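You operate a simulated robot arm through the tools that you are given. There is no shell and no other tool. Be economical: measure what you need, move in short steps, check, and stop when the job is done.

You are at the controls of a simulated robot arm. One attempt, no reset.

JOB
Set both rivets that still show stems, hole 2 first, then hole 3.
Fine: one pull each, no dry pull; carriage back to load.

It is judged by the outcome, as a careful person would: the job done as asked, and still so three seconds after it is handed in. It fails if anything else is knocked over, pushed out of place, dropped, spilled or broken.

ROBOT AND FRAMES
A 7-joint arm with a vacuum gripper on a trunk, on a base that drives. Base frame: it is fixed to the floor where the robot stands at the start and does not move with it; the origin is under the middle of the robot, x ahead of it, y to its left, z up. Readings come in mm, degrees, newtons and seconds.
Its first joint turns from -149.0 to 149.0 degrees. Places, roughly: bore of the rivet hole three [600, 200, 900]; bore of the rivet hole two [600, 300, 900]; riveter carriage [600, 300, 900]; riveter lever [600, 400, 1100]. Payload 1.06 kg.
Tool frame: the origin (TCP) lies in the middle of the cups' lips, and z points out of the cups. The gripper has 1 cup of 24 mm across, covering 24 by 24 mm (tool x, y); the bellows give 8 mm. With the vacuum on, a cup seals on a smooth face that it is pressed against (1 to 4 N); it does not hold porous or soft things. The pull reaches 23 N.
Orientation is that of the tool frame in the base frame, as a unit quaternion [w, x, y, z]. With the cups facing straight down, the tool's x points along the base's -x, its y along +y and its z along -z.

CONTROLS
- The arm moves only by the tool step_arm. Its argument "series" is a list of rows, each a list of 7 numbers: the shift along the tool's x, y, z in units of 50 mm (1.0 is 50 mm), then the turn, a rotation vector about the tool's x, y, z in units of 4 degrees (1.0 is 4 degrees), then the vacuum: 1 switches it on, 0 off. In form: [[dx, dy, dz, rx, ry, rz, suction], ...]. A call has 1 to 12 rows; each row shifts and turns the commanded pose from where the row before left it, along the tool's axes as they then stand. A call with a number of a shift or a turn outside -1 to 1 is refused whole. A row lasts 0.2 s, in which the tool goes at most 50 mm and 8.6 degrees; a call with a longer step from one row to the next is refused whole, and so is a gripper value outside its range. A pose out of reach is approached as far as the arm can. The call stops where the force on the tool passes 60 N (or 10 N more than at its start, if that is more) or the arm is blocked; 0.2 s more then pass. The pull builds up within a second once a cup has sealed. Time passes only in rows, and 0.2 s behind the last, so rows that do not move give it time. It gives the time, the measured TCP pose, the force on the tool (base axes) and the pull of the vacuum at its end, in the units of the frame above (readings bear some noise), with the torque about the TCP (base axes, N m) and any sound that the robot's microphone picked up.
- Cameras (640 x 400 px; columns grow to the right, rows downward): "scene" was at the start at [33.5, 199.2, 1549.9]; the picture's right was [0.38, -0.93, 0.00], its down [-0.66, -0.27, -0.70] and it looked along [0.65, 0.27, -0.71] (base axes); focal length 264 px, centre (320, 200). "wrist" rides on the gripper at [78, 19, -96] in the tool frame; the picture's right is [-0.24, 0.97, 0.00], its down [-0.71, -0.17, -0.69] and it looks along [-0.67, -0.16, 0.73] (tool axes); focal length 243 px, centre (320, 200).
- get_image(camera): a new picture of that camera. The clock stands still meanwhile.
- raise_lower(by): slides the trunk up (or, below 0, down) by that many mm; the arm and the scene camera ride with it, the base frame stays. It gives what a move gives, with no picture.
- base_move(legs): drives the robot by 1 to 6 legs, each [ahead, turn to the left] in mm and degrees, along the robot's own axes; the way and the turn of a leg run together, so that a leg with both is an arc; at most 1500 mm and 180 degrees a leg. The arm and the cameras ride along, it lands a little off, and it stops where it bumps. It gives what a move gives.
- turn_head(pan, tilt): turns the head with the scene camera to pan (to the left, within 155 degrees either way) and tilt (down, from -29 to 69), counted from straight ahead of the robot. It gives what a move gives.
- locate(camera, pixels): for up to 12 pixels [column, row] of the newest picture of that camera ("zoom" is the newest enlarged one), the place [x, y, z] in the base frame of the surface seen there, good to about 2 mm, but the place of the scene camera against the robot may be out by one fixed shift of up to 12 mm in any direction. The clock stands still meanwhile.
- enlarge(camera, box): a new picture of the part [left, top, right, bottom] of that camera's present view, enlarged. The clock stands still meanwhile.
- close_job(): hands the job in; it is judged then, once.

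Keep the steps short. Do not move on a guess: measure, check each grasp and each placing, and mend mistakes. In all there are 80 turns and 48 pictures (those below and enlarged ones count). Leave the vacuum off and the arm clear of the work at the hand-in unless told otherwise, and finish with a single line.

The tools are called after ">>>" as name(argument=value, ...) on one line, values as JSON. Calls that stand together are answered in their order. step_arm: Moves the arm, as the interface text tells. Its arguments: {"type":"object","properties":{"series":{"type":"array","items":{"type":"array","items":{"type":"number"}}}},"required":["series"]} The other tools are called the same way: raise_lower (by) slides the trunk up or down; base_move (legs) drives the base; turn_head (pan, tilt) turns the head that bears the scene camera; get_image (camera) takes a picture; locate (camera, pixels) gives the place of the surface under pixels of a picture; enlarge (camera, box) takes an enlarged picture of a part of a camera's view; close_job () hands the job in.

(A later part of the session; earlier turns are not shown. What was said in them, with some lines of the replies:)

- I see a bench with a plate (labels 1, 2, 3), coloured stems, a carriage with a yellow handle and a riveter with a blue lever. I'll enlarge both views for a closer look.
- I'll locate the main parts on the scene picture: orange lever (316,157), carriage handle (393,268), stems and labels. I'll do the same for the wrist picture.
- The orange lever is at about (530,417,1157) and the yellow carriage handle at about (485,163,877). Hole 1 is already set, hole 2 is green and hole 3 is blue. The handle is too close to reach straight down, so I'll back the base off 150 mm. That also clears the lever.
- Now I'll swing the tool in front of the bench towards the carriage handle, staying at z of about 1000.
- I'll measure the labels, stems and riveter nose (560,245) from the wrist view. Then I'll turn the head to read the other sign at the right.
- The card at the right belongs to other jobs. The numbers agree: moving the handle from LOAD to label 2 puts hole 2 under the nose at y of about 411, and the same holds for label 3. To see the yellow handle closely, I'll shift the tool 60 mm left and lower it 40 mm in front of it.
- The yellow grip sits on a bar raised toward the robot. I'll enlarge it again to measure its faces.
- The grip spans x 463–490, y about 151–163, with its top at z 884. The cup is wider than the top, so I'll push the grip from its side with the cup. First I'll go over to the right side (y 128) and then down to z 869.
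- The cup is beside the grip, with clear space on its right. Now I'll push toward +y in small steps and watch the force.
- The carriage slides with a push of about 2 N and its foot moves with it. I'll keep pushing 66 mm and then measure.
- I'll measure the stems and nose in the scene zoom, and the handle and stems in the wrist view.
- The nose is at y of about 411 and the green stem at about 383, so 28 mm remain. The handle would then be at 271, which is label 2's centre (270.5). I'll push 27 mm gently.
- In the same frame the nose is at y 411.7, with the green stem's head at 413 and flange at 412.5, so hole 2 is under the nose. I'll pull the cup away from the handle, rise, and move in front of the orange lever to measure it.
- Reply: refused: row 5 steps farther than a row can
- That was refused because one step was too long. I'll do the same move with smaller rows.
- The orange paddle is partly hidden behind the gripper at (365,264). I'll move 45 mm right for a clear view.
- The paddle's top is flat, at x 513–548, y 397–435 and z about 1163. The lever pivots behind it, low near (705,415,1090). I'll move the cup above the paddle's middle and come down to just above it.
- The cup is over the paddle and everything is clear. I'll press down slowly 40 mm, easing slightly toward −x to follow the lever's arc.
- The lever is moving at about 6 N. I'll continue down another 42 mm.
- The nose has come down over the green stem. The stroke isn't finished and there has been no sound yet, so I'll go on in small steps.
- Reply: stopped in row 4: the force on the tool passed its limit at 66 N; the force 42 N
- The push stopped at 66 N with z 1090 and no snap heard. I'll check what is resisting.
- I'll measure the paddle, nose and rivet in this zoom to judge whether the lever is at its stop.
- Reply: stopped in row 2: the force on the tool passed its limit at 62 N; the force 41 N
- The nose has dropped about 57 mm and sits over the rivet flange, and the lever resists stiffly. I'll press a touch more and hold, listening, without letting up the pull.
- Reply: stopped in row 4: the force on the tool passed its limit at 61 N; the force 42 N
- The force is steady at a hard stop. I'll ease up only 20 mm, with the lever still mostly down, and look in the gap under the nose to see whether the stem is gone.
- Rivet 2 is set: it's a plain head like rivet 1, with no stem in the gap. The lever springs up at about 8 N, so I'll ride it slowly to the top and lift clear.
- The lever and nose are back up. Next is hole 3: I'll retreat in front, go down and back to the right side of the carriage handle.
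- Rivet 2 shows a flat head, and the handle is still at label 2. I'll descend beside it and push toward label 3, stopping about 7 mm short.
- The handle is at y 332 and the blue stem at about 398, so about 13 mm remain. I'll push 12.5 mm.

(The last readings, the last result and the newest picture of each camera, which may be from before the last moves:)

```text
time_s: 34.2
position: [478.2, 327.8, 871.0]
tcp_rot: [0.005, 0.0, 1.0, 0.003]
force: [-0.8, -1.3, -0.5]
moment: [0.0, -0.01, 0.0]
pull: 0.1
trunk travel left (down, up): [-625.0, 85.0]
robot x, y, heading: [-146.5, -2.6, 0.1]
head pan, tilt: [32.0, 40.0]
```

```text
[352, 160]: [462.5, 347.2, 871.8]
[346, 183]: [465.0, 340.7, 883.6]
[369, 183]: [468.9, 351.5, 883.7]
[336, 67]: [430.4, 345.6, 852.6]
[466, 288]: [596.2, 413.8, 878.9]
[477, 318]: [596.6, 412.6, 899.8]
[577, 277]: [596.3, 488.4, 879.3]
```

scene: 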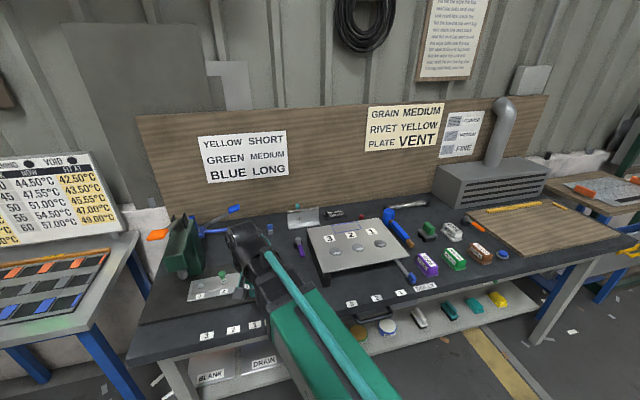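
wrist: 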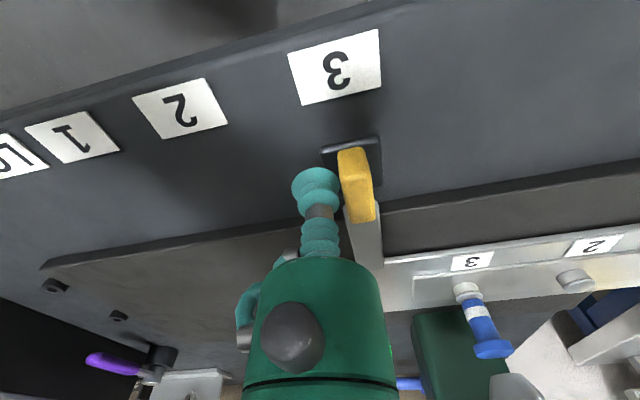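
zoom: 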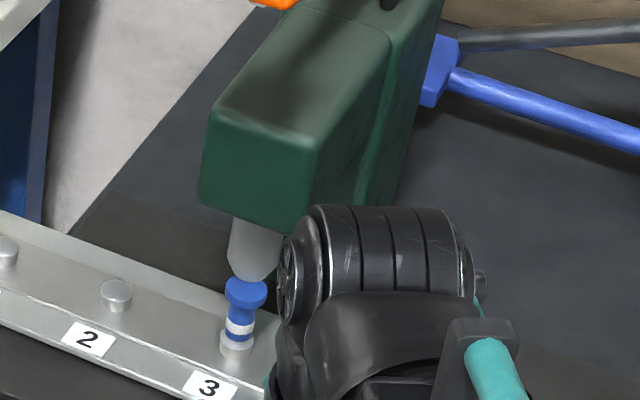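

The blue stem head sits exactly where the green one did (pixels 226–266, y about 413), and the handle is at label 3. I'll back off and go to the lever by the same route.

>>> step_arm(series=[[0, -0.3, 0, 0, 0, 0, 0], [0, -0.3, 0, 0, 0, 0, 0], [0, 0, -0.9, 0, 0, 0, 0], [0.6, 0, -0.7, 0, 0, 0, 0], [0.6, 0, -0.7, 0, 0, 0, 0], [0.6, 0, -0.7, 0, 0, 0, 0], [0, 0.6, -0.75, 0, 0, 0, 0], [0, 0.6, -0.75, 0, 0, 0, 0], [0, 0.6, -0.75, 0, 0, 0, 0], [0, 0.55, -0.75, 0, 0, 0, 0], [0, 0, -0.6, 0, 0, 0, 0], [0, 0, 0, 0, 0, 0, 0]])

>>> step_arm(series=[[-0.9, 0, 0, 0, 0, 0, 0], [-0.9, 0, 0, 0, 0, 0, 0], [-0.9, 0, 0, 0, 0, 0, 0], [0, 0, 0, 0, 0, 0, 0]])

>>> enlarge(camera="wrist", box=[200, 80, 440, 260])

```text
time_s: 36.9
position: [384.3, 413.6, 1199.1]
tcp_rot: [0.005, -0.001, 1.0, 0.003]
force: [-0.3, 0.2, -0.3]
moment: [0.0, 0.0, -0.03]
pull: 0.2
trunk travel left (down, up): [-625.0, 85.0]
robot x, y, heading: [-149.6, 2.1, 0.2]
head pan, tilt: [32.0, 40.0]
```

```text
time_s: 37.9
position: [520.0, 411.7, 1199.2]
tcp_rot: [0.004, -0.002, 1.0, 0.004]
force: [-1.2, -0.4, -0.2]
moment: [-0.02, 0.01, -0.02]
pull: 0.0
trunk travel left (down, up): [-625.0, 85.0]
robot x, y, heading: [-151.1, -0.5, 0.1]
head pan, tilt: [32.0, 40.0]
```

```text
2.22 times, centred on (320, 170) of wrist
```

zoom: 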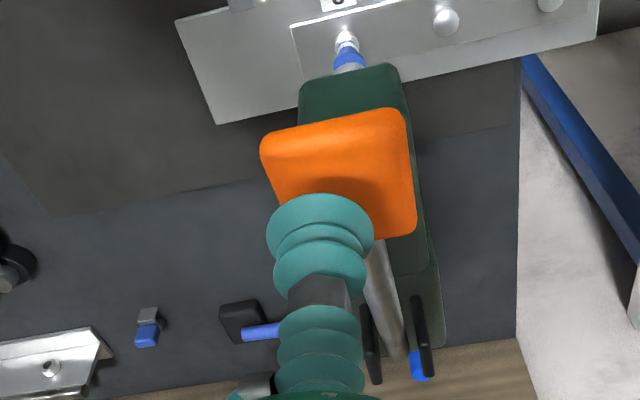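

The cup is above the paddle. I'll make one continuous press: shift y +3, come down to contact and carry on to the stop in steady steps.

>>> step_arm(series=[[-0.1, 0.06, 0.3, 0, 0, 0, 0], [0, 0, 0.3, 0, 0, 0, 0], [0.01, 0, 0.16, 0, 0, 0, 0], [0.03, 0, 0.14, 0, 0, 0, 0], [0.03, 0, 0.14, 0, 0, 0, 0], [0.03, 0, 0.14, 0, 0, 0, 0], [0.03, 0, 0.14, 0, 0, 0, 0], [0.02, 0, 0.14, 0, 0, 0, 0], [0.02, 0, 0.14, 0, 0, 0, 0], [0.01, 0, 0.14, 0, 0, 0, 0], [0.01, 0, 0.14, 0, 0, 0, 0], [0, 0, 0.12, 0, 0, 0, 0]])

>>> step_arm(series=[[0, 0, 0.08, 0, 0, 0, 0], [0, 0, 0.06, 0, 0, 0, 0], [0, 0, 0.06, 0, 0, 0, 0], [0, 0, 0.06, 0, 0, 0, 0], [0, 0, 0.04, 0, 0, 0, 0], [0, 0, 0.04, 0, 0, 0, 0], [0, 0, 0.04, 0, 0, 0, 0]])

```text
time_s: 40.5
position: [514.3, 414.9, 1102.7]
tcp_rot: [0.005, -0.001, 1.0, 0.004]
force: [-3.5, 0.5, 9.5]
moment: [0.01, -0.09, 0.01]
pull: 0.0
trunk travel left (down, up): [-625.0, 85.0]
robot x, y, heading: [-150.8, 0.0, 0.3]
head pan, tilt: [32.0, 40.0]
```

```text
time_s: 42.0
position: [515.2, 416.4, 1090.9]
tcp_rot: [0.009, -0.001, 1.0, 0.006]
force: [-4.3, -2.0, 37.2]
moment: [0.01, -0.11, -0.25]
pull: 0.0
trunk travel left (down, up): [-625.0, 85.0]
robot x, y, heading: [-152.2, 3.5, -0.1]
head pan, tilt: [32.0, 40.0]
stopped in row 7: the force on the tool passed its limit at 62 N (the readings are from after the stop); the commanded pose is now the measured one
```

The lever reached the same hard stop (z 1091, 62 N). As before, I'll ease up 20 mm and look in the gap.

>>> step_arm(series=[[0, 0, -0.1, 0, 0, 0, 0], [0, 0, -0.1, 0, 0, 0, 0], [0, 0, -0.1, 0, 0, 0, 0], [0, 0, -0.1, 0, 0, 0, 0]])

>>> enlarge(camera="scene", box=[350, 160, 410, 220])

```text
time_s: 43.0
position: [517.0, 417.5, 1105.1]
tcp_rot: [0.008, -0.001, 1.0, 0.005]
force: [2.1, -0.8, 7.7]
moment: [0.0, 0.05, 0.01]
pull: 0.1
trunk travel left (down, up): [-625.0, 85.0]
robot x, y, heading: [-149.3, -0.4, 0.1]
head pan, tilt: [32.0, 40.0]
```

```text
6.67 times, centred on (380, 190) of scene
```

zoom: 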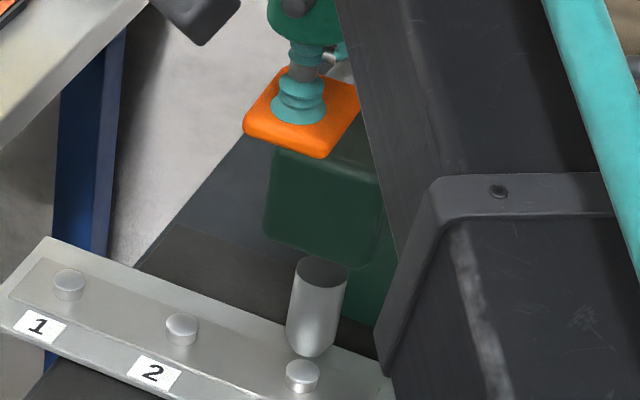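

Rivet 3 is set too, with a plain head and no stem. I'll ride the lever up gently, then retreat in front.

>>> step_arm(series=[[-0.02, 0, -0.16, 0, 0, 0, 0], [-0.03, 0, -0.16, 0, 0, 0, 0], [-0.03, 0, -0.16, 0, 0, 0, 0], [-0.03, 0, -0.16, 0, 0, 0, 0], [-0.03, 0, -0.16, 0, 0, 0, 0], [-0.02, 0, -0.16, 0, 0, 0, 0], [0, 0, -0.16, 0, 0, 0, 0], [0, 0, -0.16, 0, 0, 0, 0], [0, 0, -0.16, 0, 0, 0, 0], [0, 0, -0.4, 0, 0, 0, 0], [0.9, 0, 0, 0, 0, 0, 0], [0.9, 0, 0, 0, 0, 0, 0]])

>>> step_arm(series=[[0.9, 0, 0, 0, 0, 0, 0], [0.5, 0, 0, 0, 0, 0, 0], [0, 0, 0, 0, 0, 0, 0]])

>>> get_image(camera="scene")

```text
time_s: 45.6
position: [433.9, 415.6, 1194.6]
tcp_rot: [0.007, -0.001, 1.0, 0.006]
force: [-0.7, 0.1, -0.1]
moment: [-0.03, 0.0, 0.01]
pull: 0.1
trunk travel left (down, up): [-625.0, 85.0]
robot x, y, heading: [-148.4, 1.7, 0.1]
head pan, tilt: [32.0, 40.0]
```

```text
time_s: 46.4
position: [364.0, 418.4, 1195.5]
tcp_rot: [0.007, -0.001, 1.0, 0.005]
force: [0.9, 0.4, -0.4]
moment: [-0.01, 0.02, 0.0]
pull: 0.1
trunk travel left (down, up): [-625.0, 85.0]
robot x, y, heading: [-151.1, -4.7, -0.0]
head pan, tilt: [32.0, 40.0]
```

```text
10 pictures are left
```

scene: 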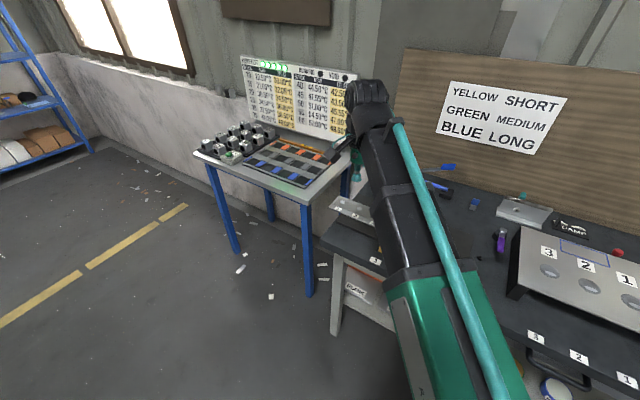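

The lever is up. To push the handle back I must come from its left, under the lever. I'll descend at x 364 in front of the bench, then tilt the tool 24° so its body leans away from the lever and head.

>>> step_arm(series=[[0, -0.1, 0.95, 0, 0, 0, 0], [0, -0.1, 0.95, 0, 0, 0, 0], [0, -0.1, 0.95, 0, 0, 0, 0], [0, 0, 0.95, 0, 0, 0, 0], [0, 0, 0.95, 0, 0, 0, 0], [0, 0, 0.7, 0, 0, 0, 0], [0, 0, 0, 0, -1, 0, 0], [0, 0, 0, 0, -1, 0, 0], [0, 0, 0, 0, -1, 0, 0], [0, 0, 0, 0, -1, 0, 0], [0, 0, 0, 0, -1, 0, 0], [0, 0, 0, 0, -1, 0, 0]])

>>> get_image(camera="wrist")

```text
time_s: 49.0
position: [368.1, 404.0, 922.8]
tcp_rot: [0.216, 0.0, 0.976, 0.005]
force: [-0.5, -0.1, 0.2]
moment: [-0.01, -0.03, 0.01]
pull: 0.1
trunk travel left (down, up): [-625.0, 85.0]
robot x, y, heading: [-149.6, 0.4, 0.2]
head pan, tilt: [32.0, 40.0]
```

```text
9 pictures are left
```

wrist: 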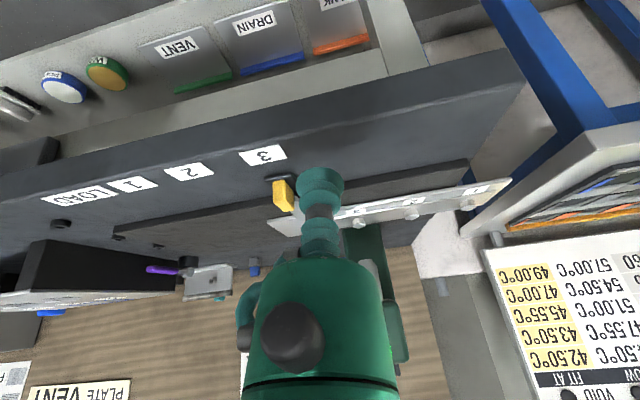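

The tool leans back 25° and the handle is at (283,195), to the right of the cup. I'll go down 50 mm, then forward 104 mm to the handle's left side.

>>> step_arm(series=[[0.21, 0, 0.453, 0, 0, 0, 0], [0.21, 0, 0.453, 0, 0, 0, 0], [-0.471, 0, 0.22, 0, 0, 0, 0], [-0.471, 0, 0.22, 0, 0, 0, 0], [-0.471, 0, 0.22, 0, 0, 0, 0], [-0.471, 0, 0.22, 0, 0, 0, 0], [0, 0, 0, 0, 0, 0, 0]])

>>> get_image(camera="wrist")

```text
time_s: 50.6
position: [472.3, 404.2, 871.7]
tcp_rot: [0.215, 0.0, 0.977, 0.004]
force: [-0.1, 0.0, 0.5]
moment: [0.0, 0.02, 0.0]
pull: 0.0
trunk travel left (down, up): [-625.0, 85.0]
robot x, y, heading: [-151.8, -1.6, 0.3]
head pan, tilt: [32.0, 40.0]
```

```text
8 pictures are left
```

wrist: 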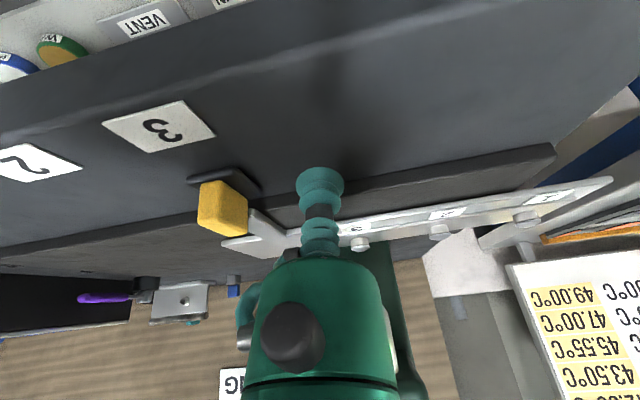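

The cup is clear on the handle's left at the same height. I'll push steadily toward −y and watch the force.

>>> step_arm(series=[[0, -0.3, 0, 0, 0, 0, 0], [0, -0.2, 0, 0, 0, 0, 0], [0, -0.15, 0, 0, 0, 0, 0], [0, -0.15, 0, 0, 0, 0, 0], [0, -0.15, 0, 0, 0, 0, 0], [0, -0.15, 0, 0, 0, 0, 0], [0, -0.15, 0, 0, 0, 0, 0], [0, -0.15, 0, 0, 0, 0, 0], [0, -0.15, 0, 0, 0, 0, 0], [0, -0.15, 0, 0, 0, 0, 0], [0, -0.15, 0, 0, 0, 0, 0]])

>>> step_arm(series=[[0, -0.15, 0, 0, 0, 0, 0], [0, -0.15, 0, 0, 0, 0, 0], [0, -0.15, 0, 0, 0, 0, 0], [0, -0.15, 0, 0, 0, 0, 0], [0, -0.15, 0, 0, 0, 0, 0], [0, -0.15, 0, 0, 0, 0, 0], [0, -0.15, 0, 0, 0, 0, 0], [0, -0.15, 0, 0, 0, 0, 0], [0, -0.15, 0, 0, 0, 0, 0], [0, -0.15, 0, 0, 0, 0, 0]])

>>> get_image(camera="wrist")

```text
time_s: 53.0
position: [473.4, 310.9, 871.3]
tcp_rot: [0.214, -0.001, 0.977, 0.005]
force: [-1.9, 1.6, 1.2]
moment: [0.0, -0.02, -0.03]
pull: 0.1
trunk travel left (down, up): [-625.0, 85.0]
robot x, y, heading: [-149.9, 3.4, 0.2]
head pan, tilt: [32.0, 40.0]
```

```text
time_s: 55.2
position: [473.0, 237.1, 870.5]
tcp_rot: [0.215, 0.0, 0.977, 0.005]
force: [0.0, 2.1, 0.4]
moment: [0.01, 0.01, -0.02]
pull: 0.1
trunk travel left (down, up): [-625.0, 85.0]
robot x, y, heading: [-152.3, -2.1, -0.1]
head pan, tilt: [32.0, 40.0]
```

```text
7 pictures are left
```

wrist: 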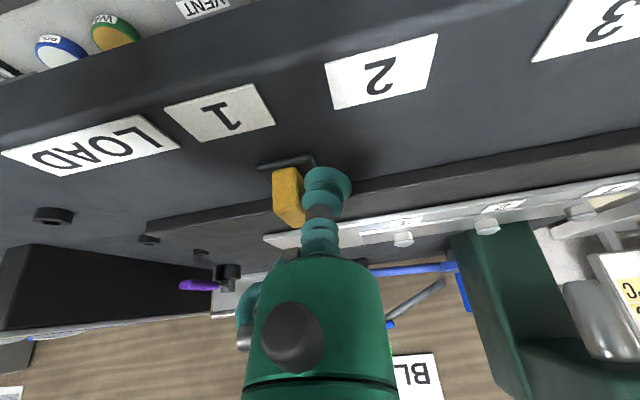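

>>> locate(camera="wrist", pixels=[[273, 190], [287, 190], [298, 185], [285, 205], [90, 146], [403, 238], [487, 225]])

>>> step_arm(series=[[0, -0.12, 0, 0, 0, 0, 0], [0, -0.12, 0, 0, 0, 0, 0], [0, -0.12, 0, 0, 0, 0, 0], [0, -0.12, 0, 0, 0, 0, 0], [0, -0.12, 0, 0, 0, 0, 0], [0, -0.12, 0, 0, 0, 0, 0], [0, -0.12, 0, 0, 0, 0, 0]])

>>> get_image(camera="wrist")

```text
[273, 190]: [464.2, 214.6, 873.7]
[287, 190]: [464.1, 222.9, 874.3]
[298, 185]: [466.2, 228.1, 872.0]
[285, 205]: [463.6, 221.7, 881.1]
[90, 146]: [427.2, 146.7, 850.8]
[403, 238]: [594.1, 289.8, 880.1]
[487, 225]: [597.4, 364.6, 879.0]
```

```text
time_s: 56.8
position: [472.2, 194.2, 870.0]
tcp_rot: [0.215, 0.0, 0.977, 0.004]
force: [0.2, 1.5, 0.5]
moment: [0.02, 0.01, -0.03]
pull: 0.1
trunk travel left (down, up): [-625.0, 85.0]
robot x, y, heading: [-153.6, 1.8, 0.1]
head pan, tilt: [32.0, 40.0]
```

```text
6 pictures are left
```

wrist: 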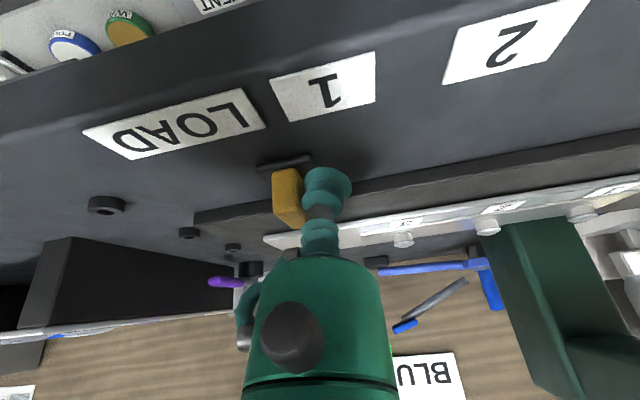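

LOAD means the handle's starting place: handle y of about 157.5 and rivet 3 at y 224.5. The handle now follows the cup at −16 mm, so about 20 mm remain. I'll push 19 mm.

>>> step_arm(series=[[0, -0.1, 0, 0, 0, 0, 0], [0, -0.1, 0, 0, 0, 0, 0], [0, -0.1, 0, 0, 0, 0, 0], [0, -0.06, 0, 0, 0, 0, 0], [0, -0.02, 0, 0, 0, 0, 0], [0, 0, 0, 0, 0, 0, 0]])

>>> get_image(camera="wrist")

```text
time_s: 58.2
position: [472.9, 175.7, 869.2]
tcp_rot: [0.214, -0.001, 0.977, 0.005]
force: [-0.4, -0.1, 0.7]
moment: [-0.03, 0.0, 0.0]
pull: 0.0
trunk travel left (down, up): [-625.0, 85.0]
robot x, y, heading: [-150.7, -0.2, 0.1]
head pan, tilt: [32.0, 40.0]
```

```text
5 pictures are left
```

wrist: 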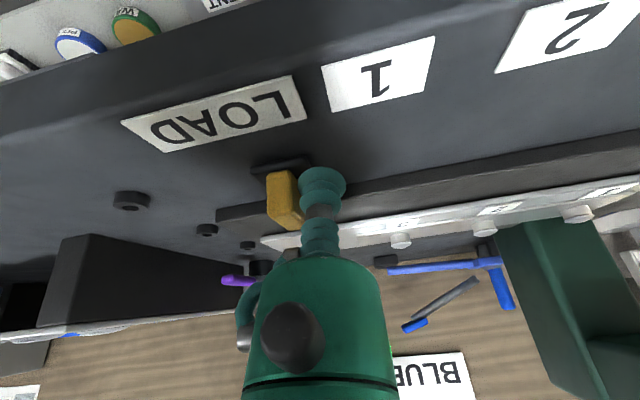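

>>> locate(camera="wrist", pixels=[[269, 195], [281, 195], [293, 190], [281, 182], [400, 240], [485, 228], [578, 213], [253, 168], [308, 158], [140, 128], [290, 98]])

```text
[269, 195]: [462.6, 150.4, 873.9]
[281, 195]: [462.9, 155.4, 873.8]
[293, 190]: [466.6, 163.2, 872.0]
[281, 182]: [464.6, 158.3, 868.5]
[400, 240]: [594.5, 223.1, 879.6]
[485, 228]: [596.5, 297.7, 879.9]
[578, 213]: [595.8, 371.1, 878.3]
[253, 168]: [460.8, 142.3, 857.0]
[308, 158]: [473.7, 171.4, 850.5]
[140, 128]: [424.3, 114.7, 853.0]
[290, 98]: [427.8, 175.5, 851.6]
```

The carriage is at its starting place: rivets at y 223, 298 and 371 against 224.5, 300 and 370 at the start, and the handle at 157. The load force is gone. I'll back the cup off left, rise, and retreat.

>>> step_arm(series=[[0, 0.3, 0, 0, 0, 0, 0], [0, 0.3, 0, 0, 0, 0, 0], [-0.2, 0, -0.45, 0, 0, 0, 0], [-0.2, 0, -0.45, 0, 0, 0, 0], [-0.2, 0, -0.45, 0, 0, 0, 0], [0.45, 0, -0.6, 0, 0, 0, 0], [0.45, 0, -0.6, 0, 0, 0, 0], [0.45, 0, -0.6, 0, 0, 0, 0], [0, 0, 0, 0, 0, 0, 0]])

>>> turn_head(pan=35, tilt=42)

>>> get_image(camera="wrist")

>>> enlarge(camera="scene", box=[280, 80, 480, 260])

```text
time_s: 60.2
position: [411.5, 225.2, 999.9]
tcp_rot: [0.215, 0.0, 0.977, 0.005]
force: [0.0, 0.5, 0.8]
moment: [0.01, 0.02, 0.0]
pull: 0.1
out of reach, approached as far as the arm can: row 7, 8
trunk travel left (down, up): [-625.0, 85.0]
robot x, y, heading: [-150.2, 1.7, 0.2]
head pan, tilt: [32.0, 40.0]
```

```text
time_s: 60.8
position: [411.9, 226.8, 1000.7]
tcp_rot: [0.215, -0.001, 0.977, 0.005]
force: [-0.8, -0.3, 0.2]
moment: [0.03, -0.02, -0.01]
pull: 0.0
trunk travel left (down, up): [-625.0, 85.0]
robot x, y, heading: [-149.4, -1.2, 0.1]
head pan, tilt: [35.0, 42.0]
```

```text
4 pictures are left
```

wrist: 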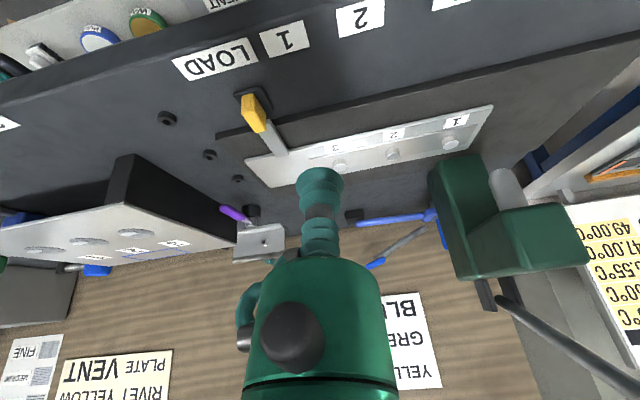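

```text
2.22 times, centred on (380, 170) of scene
```

zoom: 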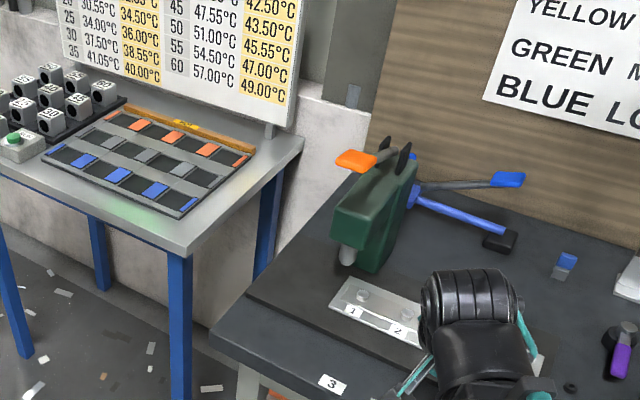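

All three rivets now show flat heads, the carriage is at LOAD, the lever is up, nothing else has moved, the arm is clear and the vacuum is off. I'll hand in.

>>> close_job()

```text
The job is handed in.
```

Rivets 2 and 3 are set in that order with one lever pull each (I eased the lever up 20 mm after each to check it, without pulling again), there was no dry pull, and the carriage is back at LOAD.
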